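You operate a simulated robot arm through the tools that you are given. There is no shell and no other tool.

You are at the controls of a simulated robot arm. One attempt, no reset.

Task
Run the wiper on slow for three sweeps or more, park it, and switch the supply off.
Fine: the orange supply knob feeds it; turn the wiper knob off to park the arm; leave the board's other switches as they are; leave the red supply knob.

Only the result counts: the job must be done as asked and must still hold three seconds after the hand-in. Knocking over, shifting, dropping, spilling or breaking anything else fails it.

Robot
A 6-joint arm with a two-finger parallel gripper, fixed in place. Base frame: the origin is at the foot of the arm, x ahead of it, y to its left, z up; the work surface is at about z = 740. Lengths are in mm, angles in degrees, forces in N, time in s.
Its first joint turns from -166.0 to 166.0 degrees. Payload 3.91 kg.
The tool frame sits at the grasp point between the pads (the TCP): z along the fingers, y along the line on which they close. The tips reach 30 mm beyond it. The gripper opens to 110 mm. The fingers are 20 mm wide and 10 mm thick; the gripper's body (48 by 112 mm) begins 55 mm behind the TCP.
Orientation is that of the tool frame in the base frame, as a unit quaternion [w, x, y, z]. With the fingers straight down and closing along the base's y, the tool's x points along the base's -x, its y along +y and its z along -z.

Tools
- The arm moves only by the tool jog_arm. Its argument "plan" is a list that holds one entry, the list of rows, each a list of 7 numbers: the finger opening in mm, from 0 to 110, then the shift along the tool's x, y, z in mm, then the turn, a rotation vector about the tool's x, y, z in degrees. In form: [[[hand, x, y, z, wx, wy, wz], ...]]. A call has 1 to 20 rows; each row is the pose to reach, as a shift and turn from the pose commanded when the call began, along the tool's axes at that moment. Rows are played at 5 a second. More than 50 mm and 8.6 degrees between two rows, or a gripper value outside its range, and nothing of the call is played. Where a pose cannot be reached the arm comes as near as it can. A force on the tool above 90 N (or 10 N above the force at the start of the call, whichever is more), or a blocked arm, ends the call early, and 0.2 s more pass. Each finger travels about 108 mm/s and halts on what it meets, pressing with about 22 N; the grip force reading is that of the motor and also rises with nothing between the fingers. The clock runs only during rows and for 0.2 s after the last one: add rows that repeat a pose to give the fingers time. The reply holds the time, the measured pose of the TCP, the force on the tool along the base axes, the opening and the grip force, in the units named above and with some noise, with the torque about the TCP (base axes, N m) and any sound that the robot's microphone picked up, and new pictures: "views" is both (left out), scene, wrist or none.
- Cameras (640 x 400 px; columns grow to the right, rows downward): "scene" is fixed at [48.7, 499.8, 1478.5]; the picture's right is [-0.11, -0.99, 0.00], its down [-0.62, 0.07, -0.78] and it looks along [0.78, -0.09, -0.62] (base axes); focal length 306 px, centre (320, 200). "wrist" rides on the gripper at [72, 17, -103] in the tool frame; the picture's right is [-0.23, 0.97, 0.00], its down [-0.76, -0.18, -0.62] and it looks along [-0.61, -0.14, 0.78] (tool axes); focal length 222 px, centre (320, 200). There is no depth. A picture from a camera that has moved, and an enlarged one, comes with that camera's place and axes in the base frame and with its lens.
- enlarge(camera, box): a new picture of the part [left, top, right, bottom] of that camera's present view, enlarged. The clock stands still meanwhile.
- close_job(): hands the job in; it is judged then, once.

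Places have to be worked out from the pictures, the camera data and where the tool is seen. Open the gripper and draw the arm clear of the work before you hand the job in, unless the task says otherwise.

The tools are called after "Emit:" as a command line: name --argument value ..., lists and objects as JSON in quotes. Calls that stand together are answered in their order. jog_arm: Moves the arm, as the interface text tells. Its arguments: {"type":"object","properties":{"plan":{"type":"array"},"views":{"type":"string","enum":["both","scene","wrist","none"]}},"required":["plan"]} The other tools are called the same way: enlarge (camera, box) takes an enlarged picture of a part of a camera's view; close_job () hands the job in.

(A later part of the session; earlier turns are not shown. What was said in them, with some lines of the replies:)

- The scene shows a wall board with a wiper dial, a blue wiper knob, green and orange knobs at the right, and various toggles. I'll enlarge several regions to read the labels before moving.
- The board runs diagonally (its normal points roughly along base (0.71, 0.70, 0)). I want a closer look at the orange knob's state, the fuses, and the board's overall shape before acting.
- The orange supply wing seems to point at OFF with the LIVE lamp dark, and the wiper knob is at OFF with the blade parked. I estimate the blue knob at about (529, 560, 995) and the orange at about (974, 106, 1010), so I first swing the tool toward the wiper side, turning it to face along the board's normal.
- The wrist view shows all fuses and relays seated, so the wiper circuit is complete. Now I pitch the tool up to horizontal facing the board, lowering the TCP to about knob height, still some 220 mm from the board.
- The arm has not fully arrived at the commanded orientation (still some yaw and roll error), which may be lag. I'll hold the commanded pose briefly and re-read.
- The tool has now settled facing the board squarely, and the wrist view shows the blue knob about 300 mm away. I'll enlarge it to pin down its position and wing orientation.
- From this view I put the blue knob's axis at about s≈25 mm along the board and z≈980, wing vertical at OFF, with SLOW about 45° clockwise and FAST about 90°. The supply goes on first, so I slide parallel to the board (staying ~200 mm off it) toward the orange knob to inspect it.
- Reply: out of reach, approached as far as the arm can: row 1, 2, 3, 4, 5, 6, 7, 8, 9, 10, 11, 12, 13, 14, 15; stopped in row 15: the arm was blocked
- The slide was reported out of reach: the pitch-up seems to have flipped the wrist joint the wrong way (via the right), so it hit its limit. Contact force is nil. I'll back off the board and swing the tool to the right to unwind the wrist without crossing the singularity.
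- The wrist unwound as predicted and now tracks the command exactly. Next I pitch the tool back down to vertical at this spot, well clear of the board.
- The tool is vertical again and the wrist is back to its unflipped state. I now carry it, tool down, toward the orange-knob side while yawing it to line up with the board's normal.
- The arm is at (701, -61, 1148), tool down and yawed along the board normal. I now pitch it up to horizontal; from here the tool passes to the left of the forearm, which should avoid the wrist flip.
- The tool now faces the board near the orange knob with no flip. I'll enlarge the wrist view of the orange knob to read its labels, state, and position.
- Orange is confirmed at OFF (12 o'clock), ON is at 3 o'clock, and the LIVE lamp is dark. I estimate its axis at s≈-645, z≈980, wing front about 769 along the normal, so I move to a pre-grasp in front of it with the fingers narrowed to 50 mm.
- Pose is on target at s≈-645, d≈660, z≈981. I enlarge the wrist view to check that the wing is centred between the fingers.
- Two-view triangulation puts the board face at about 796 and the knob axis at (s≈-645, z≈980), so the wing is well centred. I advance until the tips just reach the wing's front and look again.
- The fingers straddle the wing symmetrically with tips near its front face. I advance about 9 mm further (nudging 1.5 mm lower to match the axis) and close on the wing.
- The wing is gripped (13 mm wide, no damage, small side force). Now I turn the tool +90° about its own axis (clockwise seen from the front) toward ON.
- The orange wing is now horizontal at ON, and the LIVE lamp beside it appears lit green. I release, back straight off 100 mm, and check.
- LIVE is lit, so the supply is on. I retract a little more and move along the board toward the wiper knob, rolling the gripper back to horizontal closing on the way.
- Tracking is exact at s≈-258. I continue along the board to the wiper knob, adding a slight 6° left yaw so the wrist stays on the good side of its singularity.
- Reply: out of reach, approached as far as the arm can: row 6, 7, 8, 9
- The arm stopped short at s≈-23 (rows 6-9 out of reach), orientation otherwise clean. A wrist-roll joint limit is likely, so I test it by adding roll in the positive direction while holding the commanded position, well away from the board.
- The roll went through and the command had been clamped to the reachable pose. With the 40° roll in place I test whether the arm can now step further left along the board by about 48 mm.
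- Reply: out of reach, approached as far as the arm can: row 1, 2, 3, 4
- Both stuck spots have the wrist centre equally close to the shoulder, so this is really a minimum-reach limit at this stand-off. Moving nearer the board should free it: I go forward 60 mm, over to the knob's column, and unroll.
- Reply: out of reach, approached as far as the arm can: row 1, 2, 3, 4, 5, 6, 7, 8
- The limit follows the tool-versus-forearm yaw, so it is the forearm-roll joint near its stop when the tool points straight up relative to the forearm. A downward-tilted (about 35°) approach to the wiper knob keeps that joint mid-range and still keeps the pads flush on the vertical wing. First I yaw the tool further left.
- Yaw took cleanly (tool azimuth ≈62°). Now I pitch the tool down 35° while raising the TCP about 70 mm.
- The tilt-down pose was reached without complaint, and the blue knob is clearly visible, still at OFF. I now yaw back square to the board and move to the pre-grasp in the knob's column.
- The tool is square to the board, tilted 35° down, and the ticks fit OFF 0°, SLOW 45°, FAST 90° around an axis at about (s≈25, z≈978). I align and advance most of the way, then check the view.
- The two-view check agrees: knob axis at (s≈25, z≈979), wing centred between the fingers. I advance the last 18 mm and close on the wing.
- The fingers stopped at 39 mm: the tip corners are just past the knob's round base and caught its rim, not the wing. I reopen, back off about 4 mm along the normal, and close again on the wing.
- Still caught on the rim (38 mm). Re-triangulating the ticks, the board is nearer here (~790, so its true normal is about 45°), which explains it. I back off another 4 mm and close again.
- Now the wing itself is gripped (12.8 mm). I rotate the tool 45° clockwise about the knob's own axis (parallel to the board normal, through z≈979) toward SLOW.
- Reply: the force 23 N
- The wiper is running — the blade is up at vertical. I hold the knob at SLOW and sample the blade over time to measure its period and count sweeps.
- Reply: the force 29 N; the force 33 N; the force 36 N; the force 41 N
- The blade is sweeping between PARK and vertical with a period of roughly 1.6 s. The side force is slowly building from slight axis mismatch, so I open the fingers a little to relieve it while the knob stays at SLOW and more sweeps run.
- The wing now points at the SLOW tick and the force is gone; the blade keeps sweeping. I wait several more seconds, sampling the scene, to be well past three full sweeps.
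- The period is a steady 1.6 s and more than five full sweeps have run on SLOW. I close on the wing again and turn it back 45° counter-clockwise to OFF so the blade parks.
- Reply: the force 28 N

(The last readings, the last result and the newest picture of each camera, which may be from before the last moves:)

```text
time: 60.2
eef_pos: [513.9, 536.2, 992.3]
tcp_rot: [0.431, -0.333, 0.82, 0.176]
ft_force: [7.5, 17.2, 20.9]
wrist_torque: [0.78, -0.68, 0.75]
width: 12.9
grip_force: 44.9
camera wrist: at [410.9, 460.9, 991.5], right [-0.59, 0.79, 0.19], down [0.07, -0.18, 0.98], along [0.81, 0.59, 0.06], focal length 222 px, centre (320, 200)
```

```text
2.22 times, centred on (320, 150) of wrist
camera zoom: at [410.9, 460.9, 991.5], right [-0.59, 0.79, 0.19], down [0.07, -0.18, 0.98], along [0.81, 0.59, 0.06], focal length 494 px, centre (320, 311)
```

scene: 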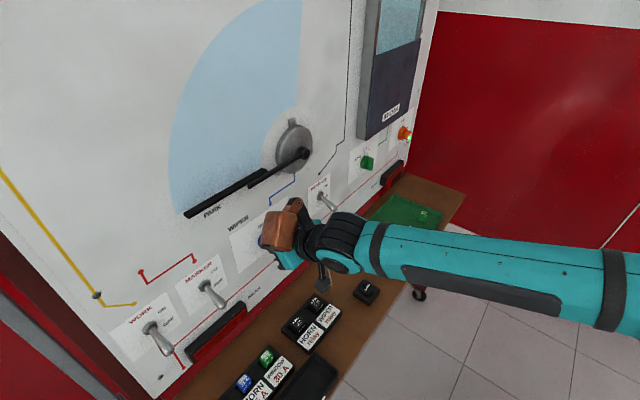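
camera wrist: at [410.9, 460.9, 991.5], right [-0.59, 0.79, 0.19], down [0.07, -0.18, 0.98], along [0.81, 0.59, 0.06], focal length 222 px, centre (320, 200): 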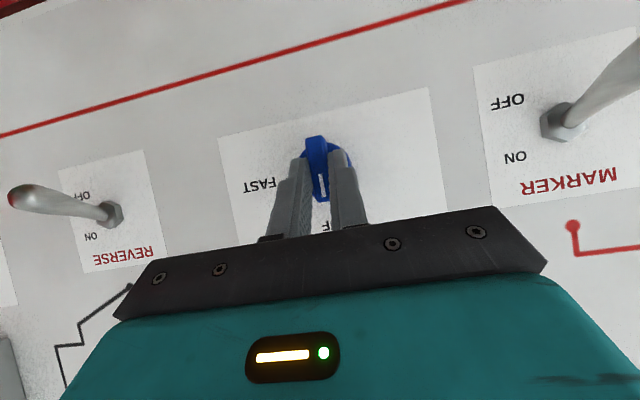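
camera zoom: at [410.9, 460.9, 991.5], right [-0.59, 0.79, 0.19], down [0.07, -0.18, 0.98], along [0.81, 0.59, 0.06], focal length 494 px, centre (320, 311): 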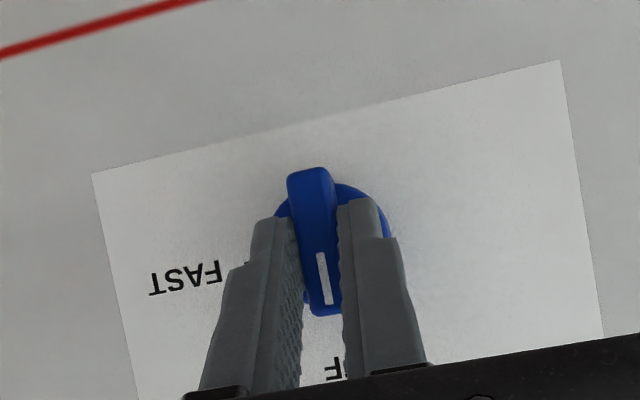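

The knob is back at OFF and the blade is at PARK. I release, back away, and confirm that the blade stays parked and the knob points at OFF.

Emit:
jog_arm --plan '[[[50, 0, 0, 0, 0, 0, 0], [50, 0, 0, 0, 0, 0, 0], [50, 0, 0, 0, 0, 0, 0], [50, 0, 0, -20, 0, 0, 0], [50, 0, 0, -45, 0, 0, 0], [50, 0, 0, -70, 0, 0, 0], [50, 0, 0, -70, 0, 0, 0]]]' --views "both"

Emit:
enlarge --camera "wrist" --box '[200, 40, 440, 240]'

Emit:
enlarge --camera "scene" --box '[160, 100, 340, 240]'

```text
time: 61.8
eef_pos: [472.7, 496.2, 1030.5]
tcp_rot: [0.43, -0.334, 0.821, 0.175]
ft_force: [-0.4, 0.1, -0.6]
wrist_torque: [0.02, 0.0, -0.01]
width: 50.1
grip_force: 0.1
camera wrist: at [368.9, 420.6, 1030.1], right [-0.59, 0.79, 0.19], down [0.07, -0.18, 0.98], along [0.81, 0.59, 0.05], focal length 222 px, centre (320, 200)
```

scene: 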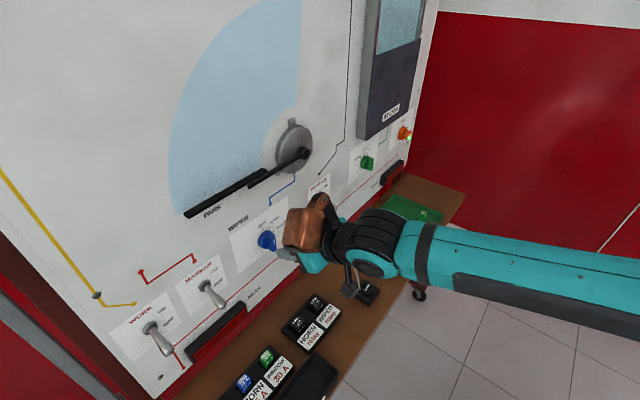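
wrist: 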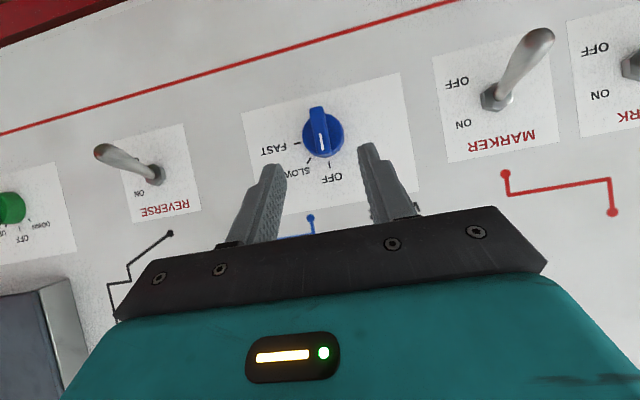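

```text
2.00 times, centred on (320, 140) of wrist
camera zoom: at [368.9, 420.6, 1030.1], right [-0.59, 0.79, 0.19], down [0.07, -0.18, 0.98], along [0.81, 0.59, 0.05], focal length 444 px, centre (320, 320)
```

zoom: 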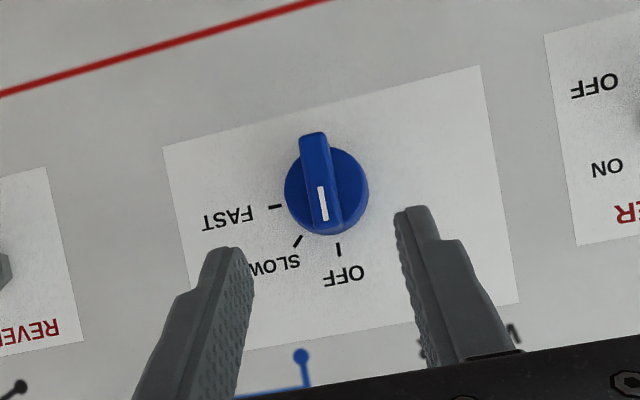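

```text
2.86 times, centred on (250, 170) of scene
camera zoom: at [48.7, 499.8, 1478.5], right [-0.11, -0.99, 0.0], down [-0.62, 0.07, -0.78], along [0.78, -0.09, -0.62], focal length 875 px, centre (520, 286)
```

zoom: 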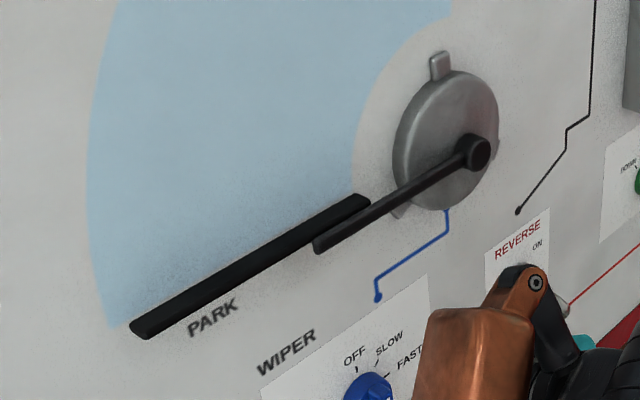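

The knob points at OFF and the blade rests at PARK. I retreat from the board and slide right with the tilt kept; by the end the tool sits well left of the forearm, so pitching up there will be safe.

Emit:
jog_arm --plan '[[[50, 16, 0, -23, 0, 0, 0], [50, 32, 0, -46.5, 0, 0, 0], [50, 48.4, 0, -70, 0, 0, 0], [50, 48.4, -35, -70, 0, 0, 0], [50, 48.4, -70, -70, 0, 0, 0], [50, 48.4, -105, -70, 0, 0, 0], [50, 48.4, -140, -70, 0, 0, 0], [50, 48.4, -175, -70, 0, 0, 0], [50, 48.4, -210, -70, 0, 0, 0], [50, 48.4, -245, -70, 0, 0, 0], [50, 48.4, -280, -70, 0, 0, 0], [50, 48.4, -325, -70, 0, 0, 0], [50, 48.4, -325, -70, 0, 0, 0]]]' --views "both"

```text
time: 64.6
eef_pos: [639.8, 203.0, 1031.8]
tcp_rot: [0.43, -0.334, 0.82, 0.176]
ft_force: [-0.2, -0.5, -0.6]
wrist_torque: [0.03, 0.04, 0.06]
width: 50.0
grip_force: 0.1
camera wrist: at [535.7, 127.1, 1030.9], right [-0.59, 0.79, 0.19], down [0.07, -0.18, 0.98], along [0.81, 0.59, 0.06], focal length 222 px, centre (320, 200)
```

scene: 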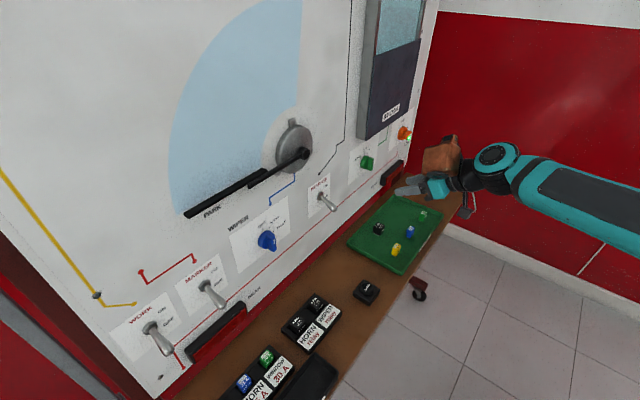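
wrist: 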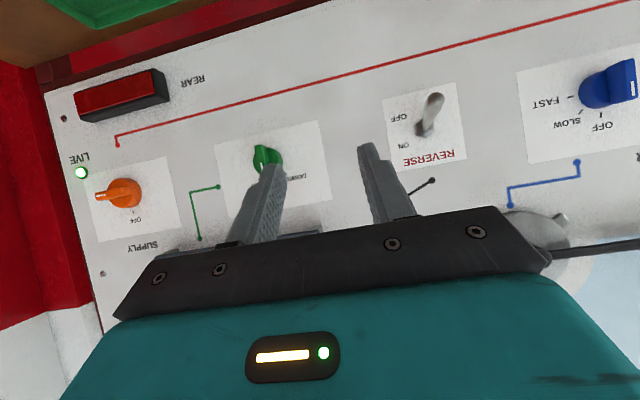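

The blade is still parked 2.8 s later, so parking is confirmed. Now I pitch the tool back up to horizontal and lower it to the orange knob's height.

Emit:
jog_arm --plan '[[[50, 7, 0, 4.8, 0, -5.77, 0], [50, 14, 0, 9.7, 0, -11.5, 0], [50, 21, 0, 14.5, 0, -17.3, 0], [50, 28, 0, 19.3, 0, -23.1, 0], [50, 35, 0, 24.2, 0, -28.8, 0], [50, 41.9, 0, 29, 0, -34.6, 0], [50, 41.9, 0, 29, 0, -34.6, 0]]]' --views "scene"

```text
time: 66.2
eef_pos: [639.1, 204.6, 980.4]
tcp_rot: [0.655, -0.265, 0.655, 0.267]
ft_force: [0.1, -0.2, 0.4]
wrist_torque: [0.02, -0.04, 0.03]
width: 50.2
grip_force: 0.3
```

scene: 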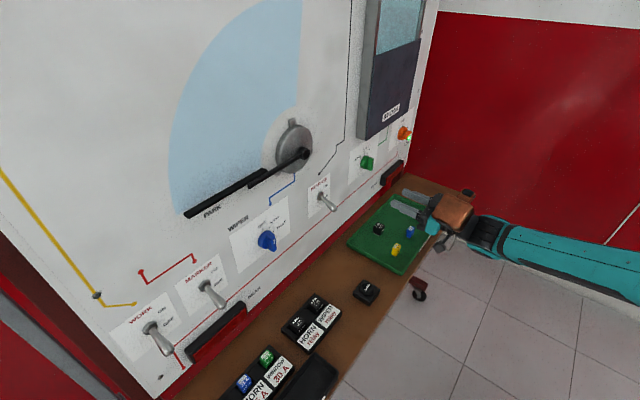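

Horizontal again at (639, 205, 980) with clean tracking. I slide right to the orange knob's column while rolling +90° so the fingers close vertically on its horizontal wing.

Emit:
jog_arm --plan '[[[50, 0, -28.7, 0, 0, 0, 7.5], [50, 0, -57.4, 0, 0, 0, 15], [50, 0, -86.1, 0, 0, 0, 22.5], [50, 0, -114.8, 0, 0, 0, 30], [50, 0, -143.5, 0, 0, 0, 37.5], [50, 0, -172.2, 0, 0, 0, 45], [50, 0, -200.9, 0, 0, 0, 52.5], [50, 0, -229.6, 0, 0, 0, 60], [50, 0, -258.3, 5, 0, 0, 67.5], [50, 0, -287, 10, 0, 0, 75], [50, 0, -315.7, 25, 0, 0, 82.5], [50, 0, -344.5, 50, 0, 0, 90], [50, 0, -344.5, 50, 0, 0, 90]]]' --views "both"

Emit:
enlarge --camera "wrist" --box '[200, 40, 440, 240]'

```text
time: 69.0
eef_pos: [914.6, -9.5, 978.3]
tcp_rot: [0.274, 0.276, 0.65, 0.653]
ft_force: [0.5, -0.2, -0.3]
wrist_torque: [0.02, -0.02, 0.0]
width: 50.2
grip_force: 0.1
camera wrist: at [789.2, -28.3, 995.6], right [0.16, -0.16, 0.97], down [0.08, -0.98, -0.18], along [0.98, 0.11, -0.14], focal length 222 px, centre (320, 200)
```

scene: 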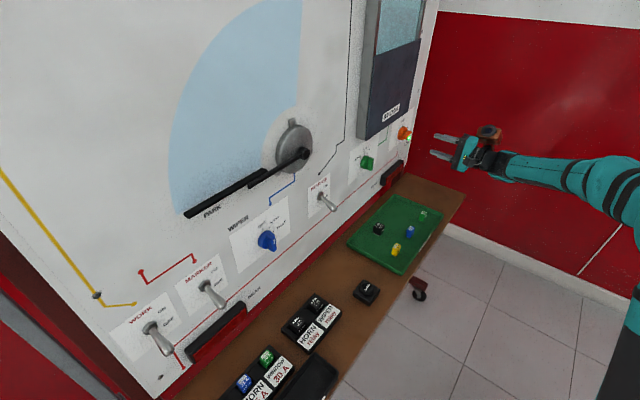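
wrist: 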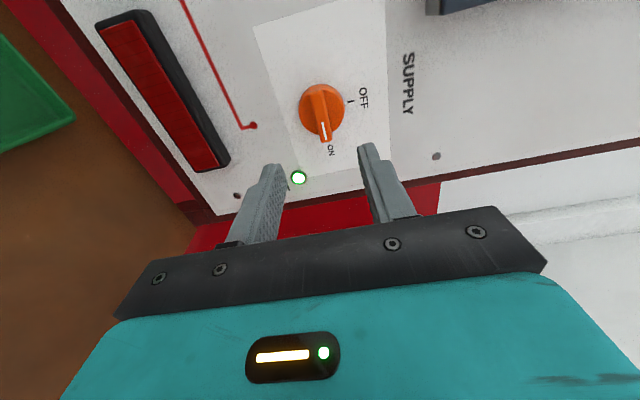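

```text
2.00 times, centred on (320, 140) of wrist
camera zoom: at [789.2, -28.3, 995.6], right [0.16, -0.16, 0.97], down [0.08, -0.98, -0.18], along [0.98, 0.11, -0.14], focal length 444 px, centre (320, 320)
```

zoom: 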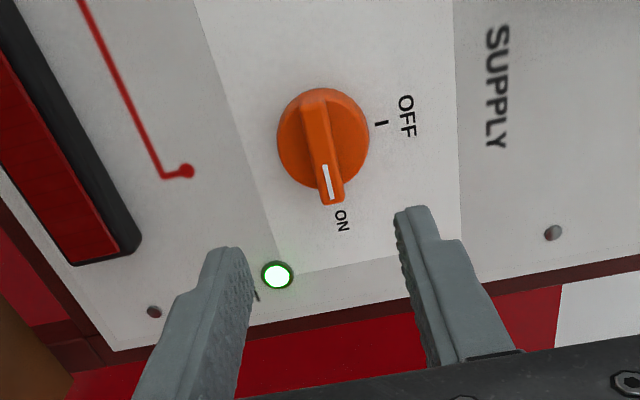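

The orange knob is at ON with LIVE lit, and I'm within 2 mm of the earlier pre-grasp. I nudge up slightly, advance 100 mm to the same grip depth as before, and close on the wing.

Emit:
jog_arm --plan '[[[50, 0, 1.3, 25, 0, 0, 0], [50, 0, 1.3, 50, 0, 0, 0], [50, 0, 1.3, 75, 0, 0, 0], [50, 0, 1.3, 92, 0, 0, 0], [50, 0, 1.3, 100, 0, 0, 0], [50, 0, 1.3, 100, 0, 0, 0], [30, 0, 1.3, 100, 0, 0, 0], [10, 0, 1.3, 100, 0, 0, 0], [5, 0, 1.3, 100, 0, 0, 0], [5, 0, 1.3, 100, 0, 0, 0]]]' --views "both"

Emit:
enlarge --camera "wrist" --box '[200, 40, 440, 240]'

```text
time: 71.2
eef_pos: [987.3, 61.6, 980.1]
tcp_rot: [0.273, 0.276, 0.652, 0.651]
ft_force: [-8.5, 0.7, -18.8]
wrist_torque: [-0.24, 0.08, -0.21]
width: 12.8
grip_force: 45.2
camera wrist: at [861.1, 42.8, 997.5], right [0.16, -0.16, 0.97], down [0.08, -0.98, -0.18], along [0.98, 0.11, -0.15], focal length 222 px, centre (320, 200)
```

scene: 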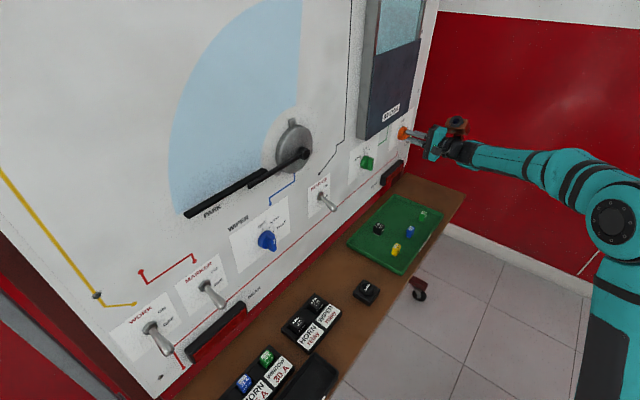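
wrist: 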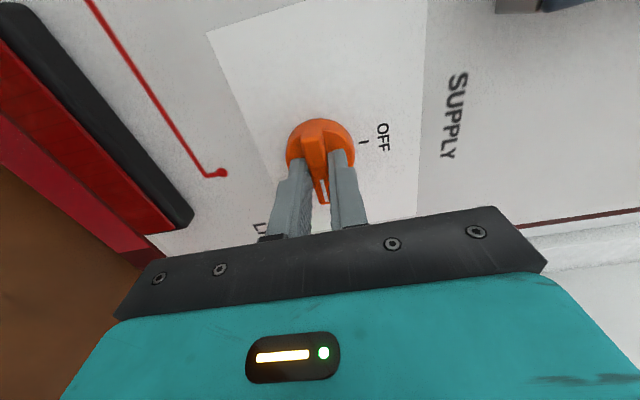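

```text
2.00 times, centred on (320, 140) of wrist
camera zoom: at [861.1, 42.8, 997.5], right [0.16, -0.16, 0.97], down [0.08, -0.98, -0.18], along [0.98, 0.11, -0.15], focal length 444 px, centre (320, 320)
```

zoom: 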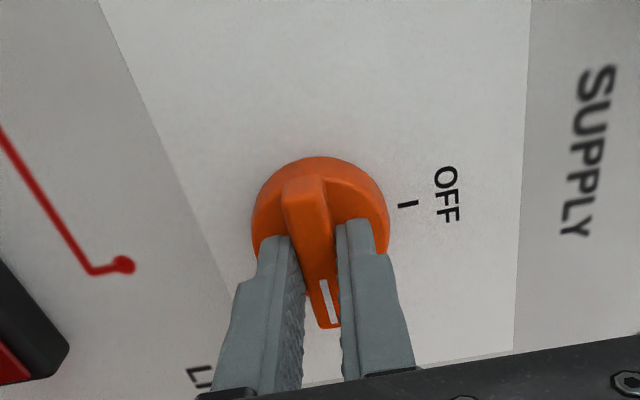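

Gripped on the wing (12.8 mm), wiper parked and its knob at OFF. I now turn the supply knob back -90° to OFF.

Emit:
jog_arm --plan '[[[5, 0, 0, 0, 0, 0, -7.5], [5, 0, 0, 0, 0, 0, -15], [5, 0, 0, 0, 0, 0, -22.5], [5, 0, 0, 0, 0, 0, -30], [5, 0, 0, 0, 0, 0, -37.5], [5, 0, 0, 0, 0, 0, -45], [5, 0, 0, 0, 0, 0, -52.5], [5, 0, 0, 0, 0, 0, -60], [5, 0, 0, 0, 0, 0, -67.5], [5, 0, 0, 0, 0, 0, -75], [5, 0, 0, 0, 0, 0, -82.5], [5, 0, 0, 0, 0, 0, -90], [5, 0, 0, 0, 0, 0, -90]]]' --views "both"

Emit:
enlarge --camera "wrist" --box '[140, 40, 420, 240]'

```text
time: 74.0
eef_pos: [987.6, 62.1, 979.3]
tcp_rot: [0.655, -0.266, 0.656, 0.265]
ft_force: [-10.9, 5.5, -23.4]
wrist_torque: [-0.14, 0.16, 0.95]
width: 12.8
grip_force: 44.7
camera wrist: at [900.4, 2.6, 907.7], right [-0.68, 0.7, 0.23], down [-0.32, -0.56, 0.76], along [0.66, 0.45, 0.61], focal length 222 px, centre (320, 200)
```

scene: 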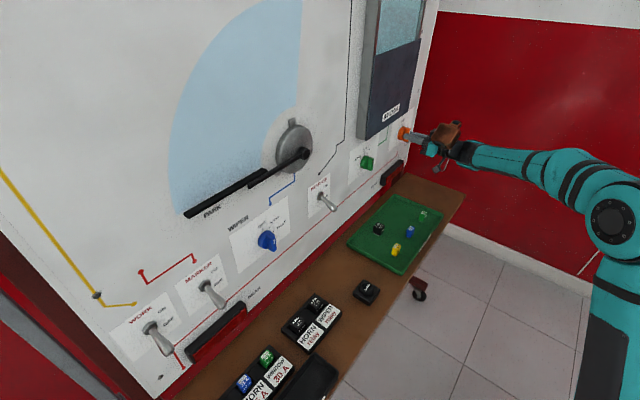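
wrist: 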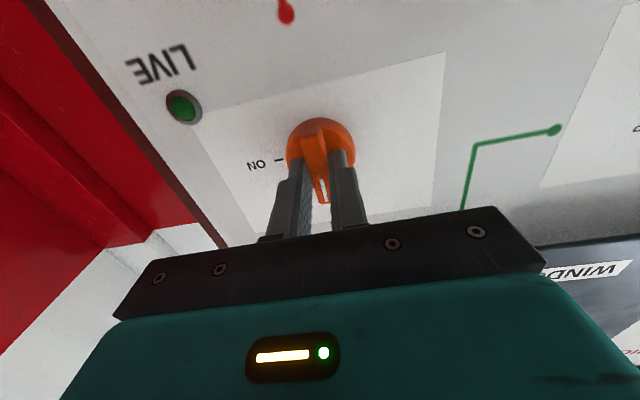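

```text
2.00 times, centred on (280, 140) of wrist
camera zoom: at [900.4, 2.6, 907.7], right [-0.68, 0.7, 0.23], down [-0.32, -0.56, 0.76], along [0.66, 0.45, 0.61], focal length 444 px, centre (400, 320)
```

zoom: 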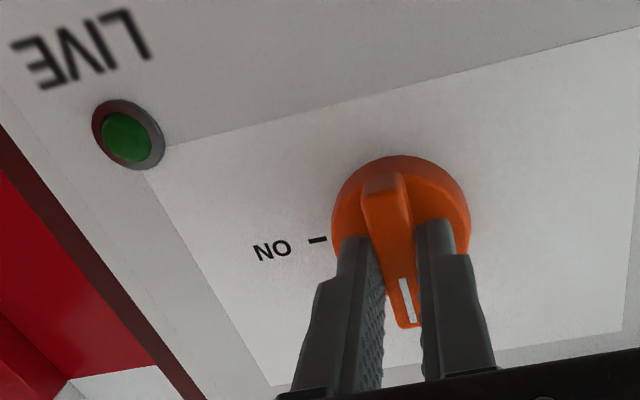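

The LIVE lamp has gone dark and the wing is vertical at OFF. I release and back straight off the board, then verify everything.

Emit:
jog_arm --plan '[[[50, 0, 0, 0, 0, 0, 0], [50, 0, 0, 0, 0, 0, 0], [50, 0, 0, 0, 0, 0, 0], [50, 0, 0, -30, 0, 0, 0], [50, 0, 0, -65, 0, 0, 0], [50, 0, 0, -105, 0, 0, 0], [70, 0, 0, -145, 0, 0, 0], [90, 0, 0, -180, 0, 0, 0], [110, 0, 0, -180, 0, 0, 0]]]' --views "both"

Emit:
enlarge --camera "wrist" --box '[160, 0, 400, 180]'

Emit:
enlarge --camera "scene" --box '[160, 100, 430, 280]'

Emit:
enlarge --camera "scene" --box '[80, 180, 340, 400]'

```text
time: 76.0
eef_pos: [856.2, -63.8, 982.2]
tcp_rot: [0.655, -0.266, 0.655, 0.267]
ft_force: [0.6, 0.6, 0.0]
wrist_torque: [0.01, 0.02, 0.01]
width: 109.8
grip_force: 0.0
camera wrist: at [769.7, -122.7, 909.0], right [-0.68, 0.7, 0.23], down [-0.32, -0.56, 0.76], along [0.66, 0.44, 0.61], focal length 222 px, centre (320, 200)
```

scene: 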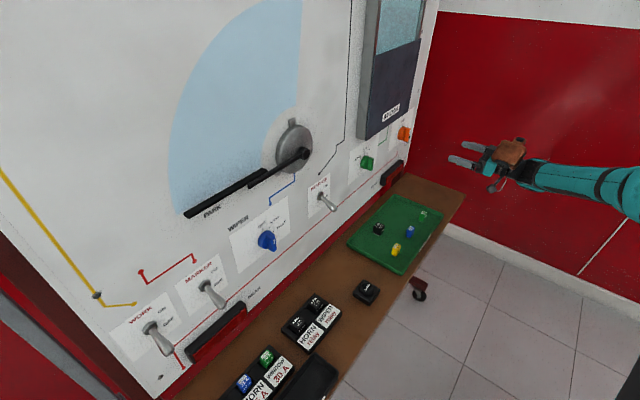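
wrist: 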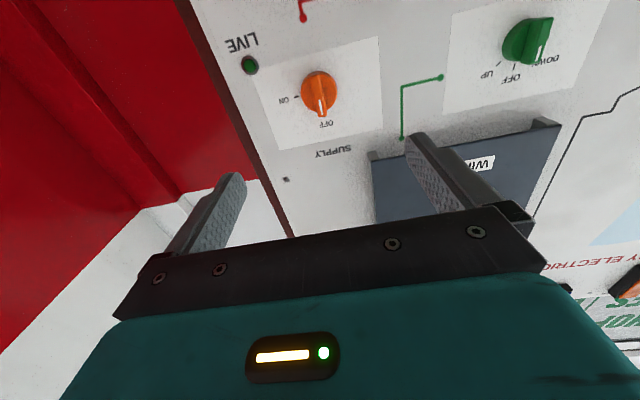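

```text
2.22 times, centred on (280, 90) of wrist
camera zoom: at [769.7, -122.7, 909.0], right [-0.68, 0.7, 0.23], down [-0.32, -0.56, 0.76], along [0.66, 0.44, 0.61], focal length 494 px, centre (409, 444)
```

zoom: 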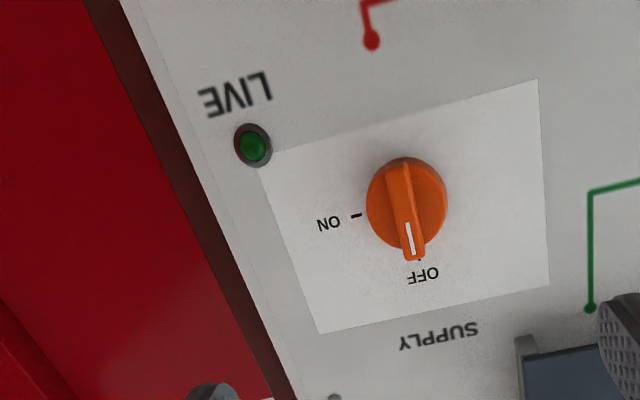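

```text
2.22 times, centred on (295, 190) of scene
camera zoom: at [48.7, 499.8, 1478.5], right [-0.11, -0.99, 0.0], down [-0.62, 0.07, -0.78], along [0.78, -0.09, -0.62], focal length 681 px, centre (376, 222)
```

zoom: 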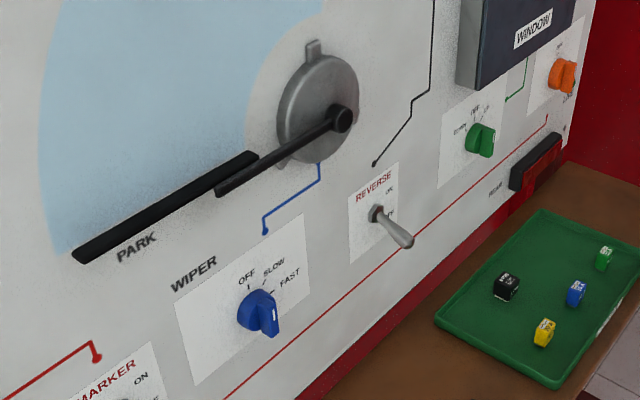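

```text
1.82 times, centred on (210, 290) of scene
camera zoom: at [48.7, 499.8, 1478.5], right [-0.11, -0.99, 0.0], down [-0.62, 0.07, -0.78], along [0.78, -0.09, -0.62], focal length 557 px, centre (520, 36)
```

zoom: 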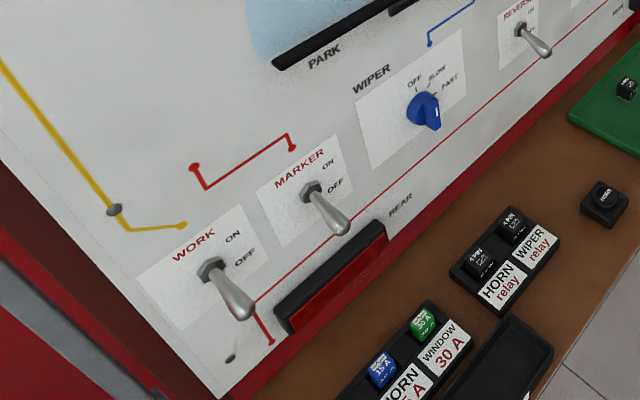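

Everything checks out. The orange supply is at OFF with LIVE dark, the wiper knob is at OFF with the blade at PARK, and the other switches look unchanged. The gripper is open and the arm is about 200 mm clear of the board, so I hand the job in.

Emit:
close_job

```text
The job is handed in.
```

The wiper ran on SLOW for at least five full sweeps, then parked, and the orange supply is switched off. I handed the job in.

- **Supply:** I turned the orange knob to ON and the LIVE lamp lit. After the wiper parked I turned it back to OFF, and the lamp went dark.
- **Wiper:** The knob sat at SLOW for about 10 s, with each sweep taking about 1.6 s. Turning the knob to OFF sent the blade to PARK, and it was still there at the last check, about 16 s later.
- **Everything else:** The red supply knob and the board's other switches were not touched. In the final pictures the toggles, tray, fuses and relays look as they did at the start.

Two moves did not go as planned. At one point the arm reached a joint limit in front of the wiper dial, without contact, and I backed it off. On the wiper knob, the fingers closed on the round base twice before I got the wing, without turning the knob.

The gripper is open and the arm is about 200 mm clear of the board.
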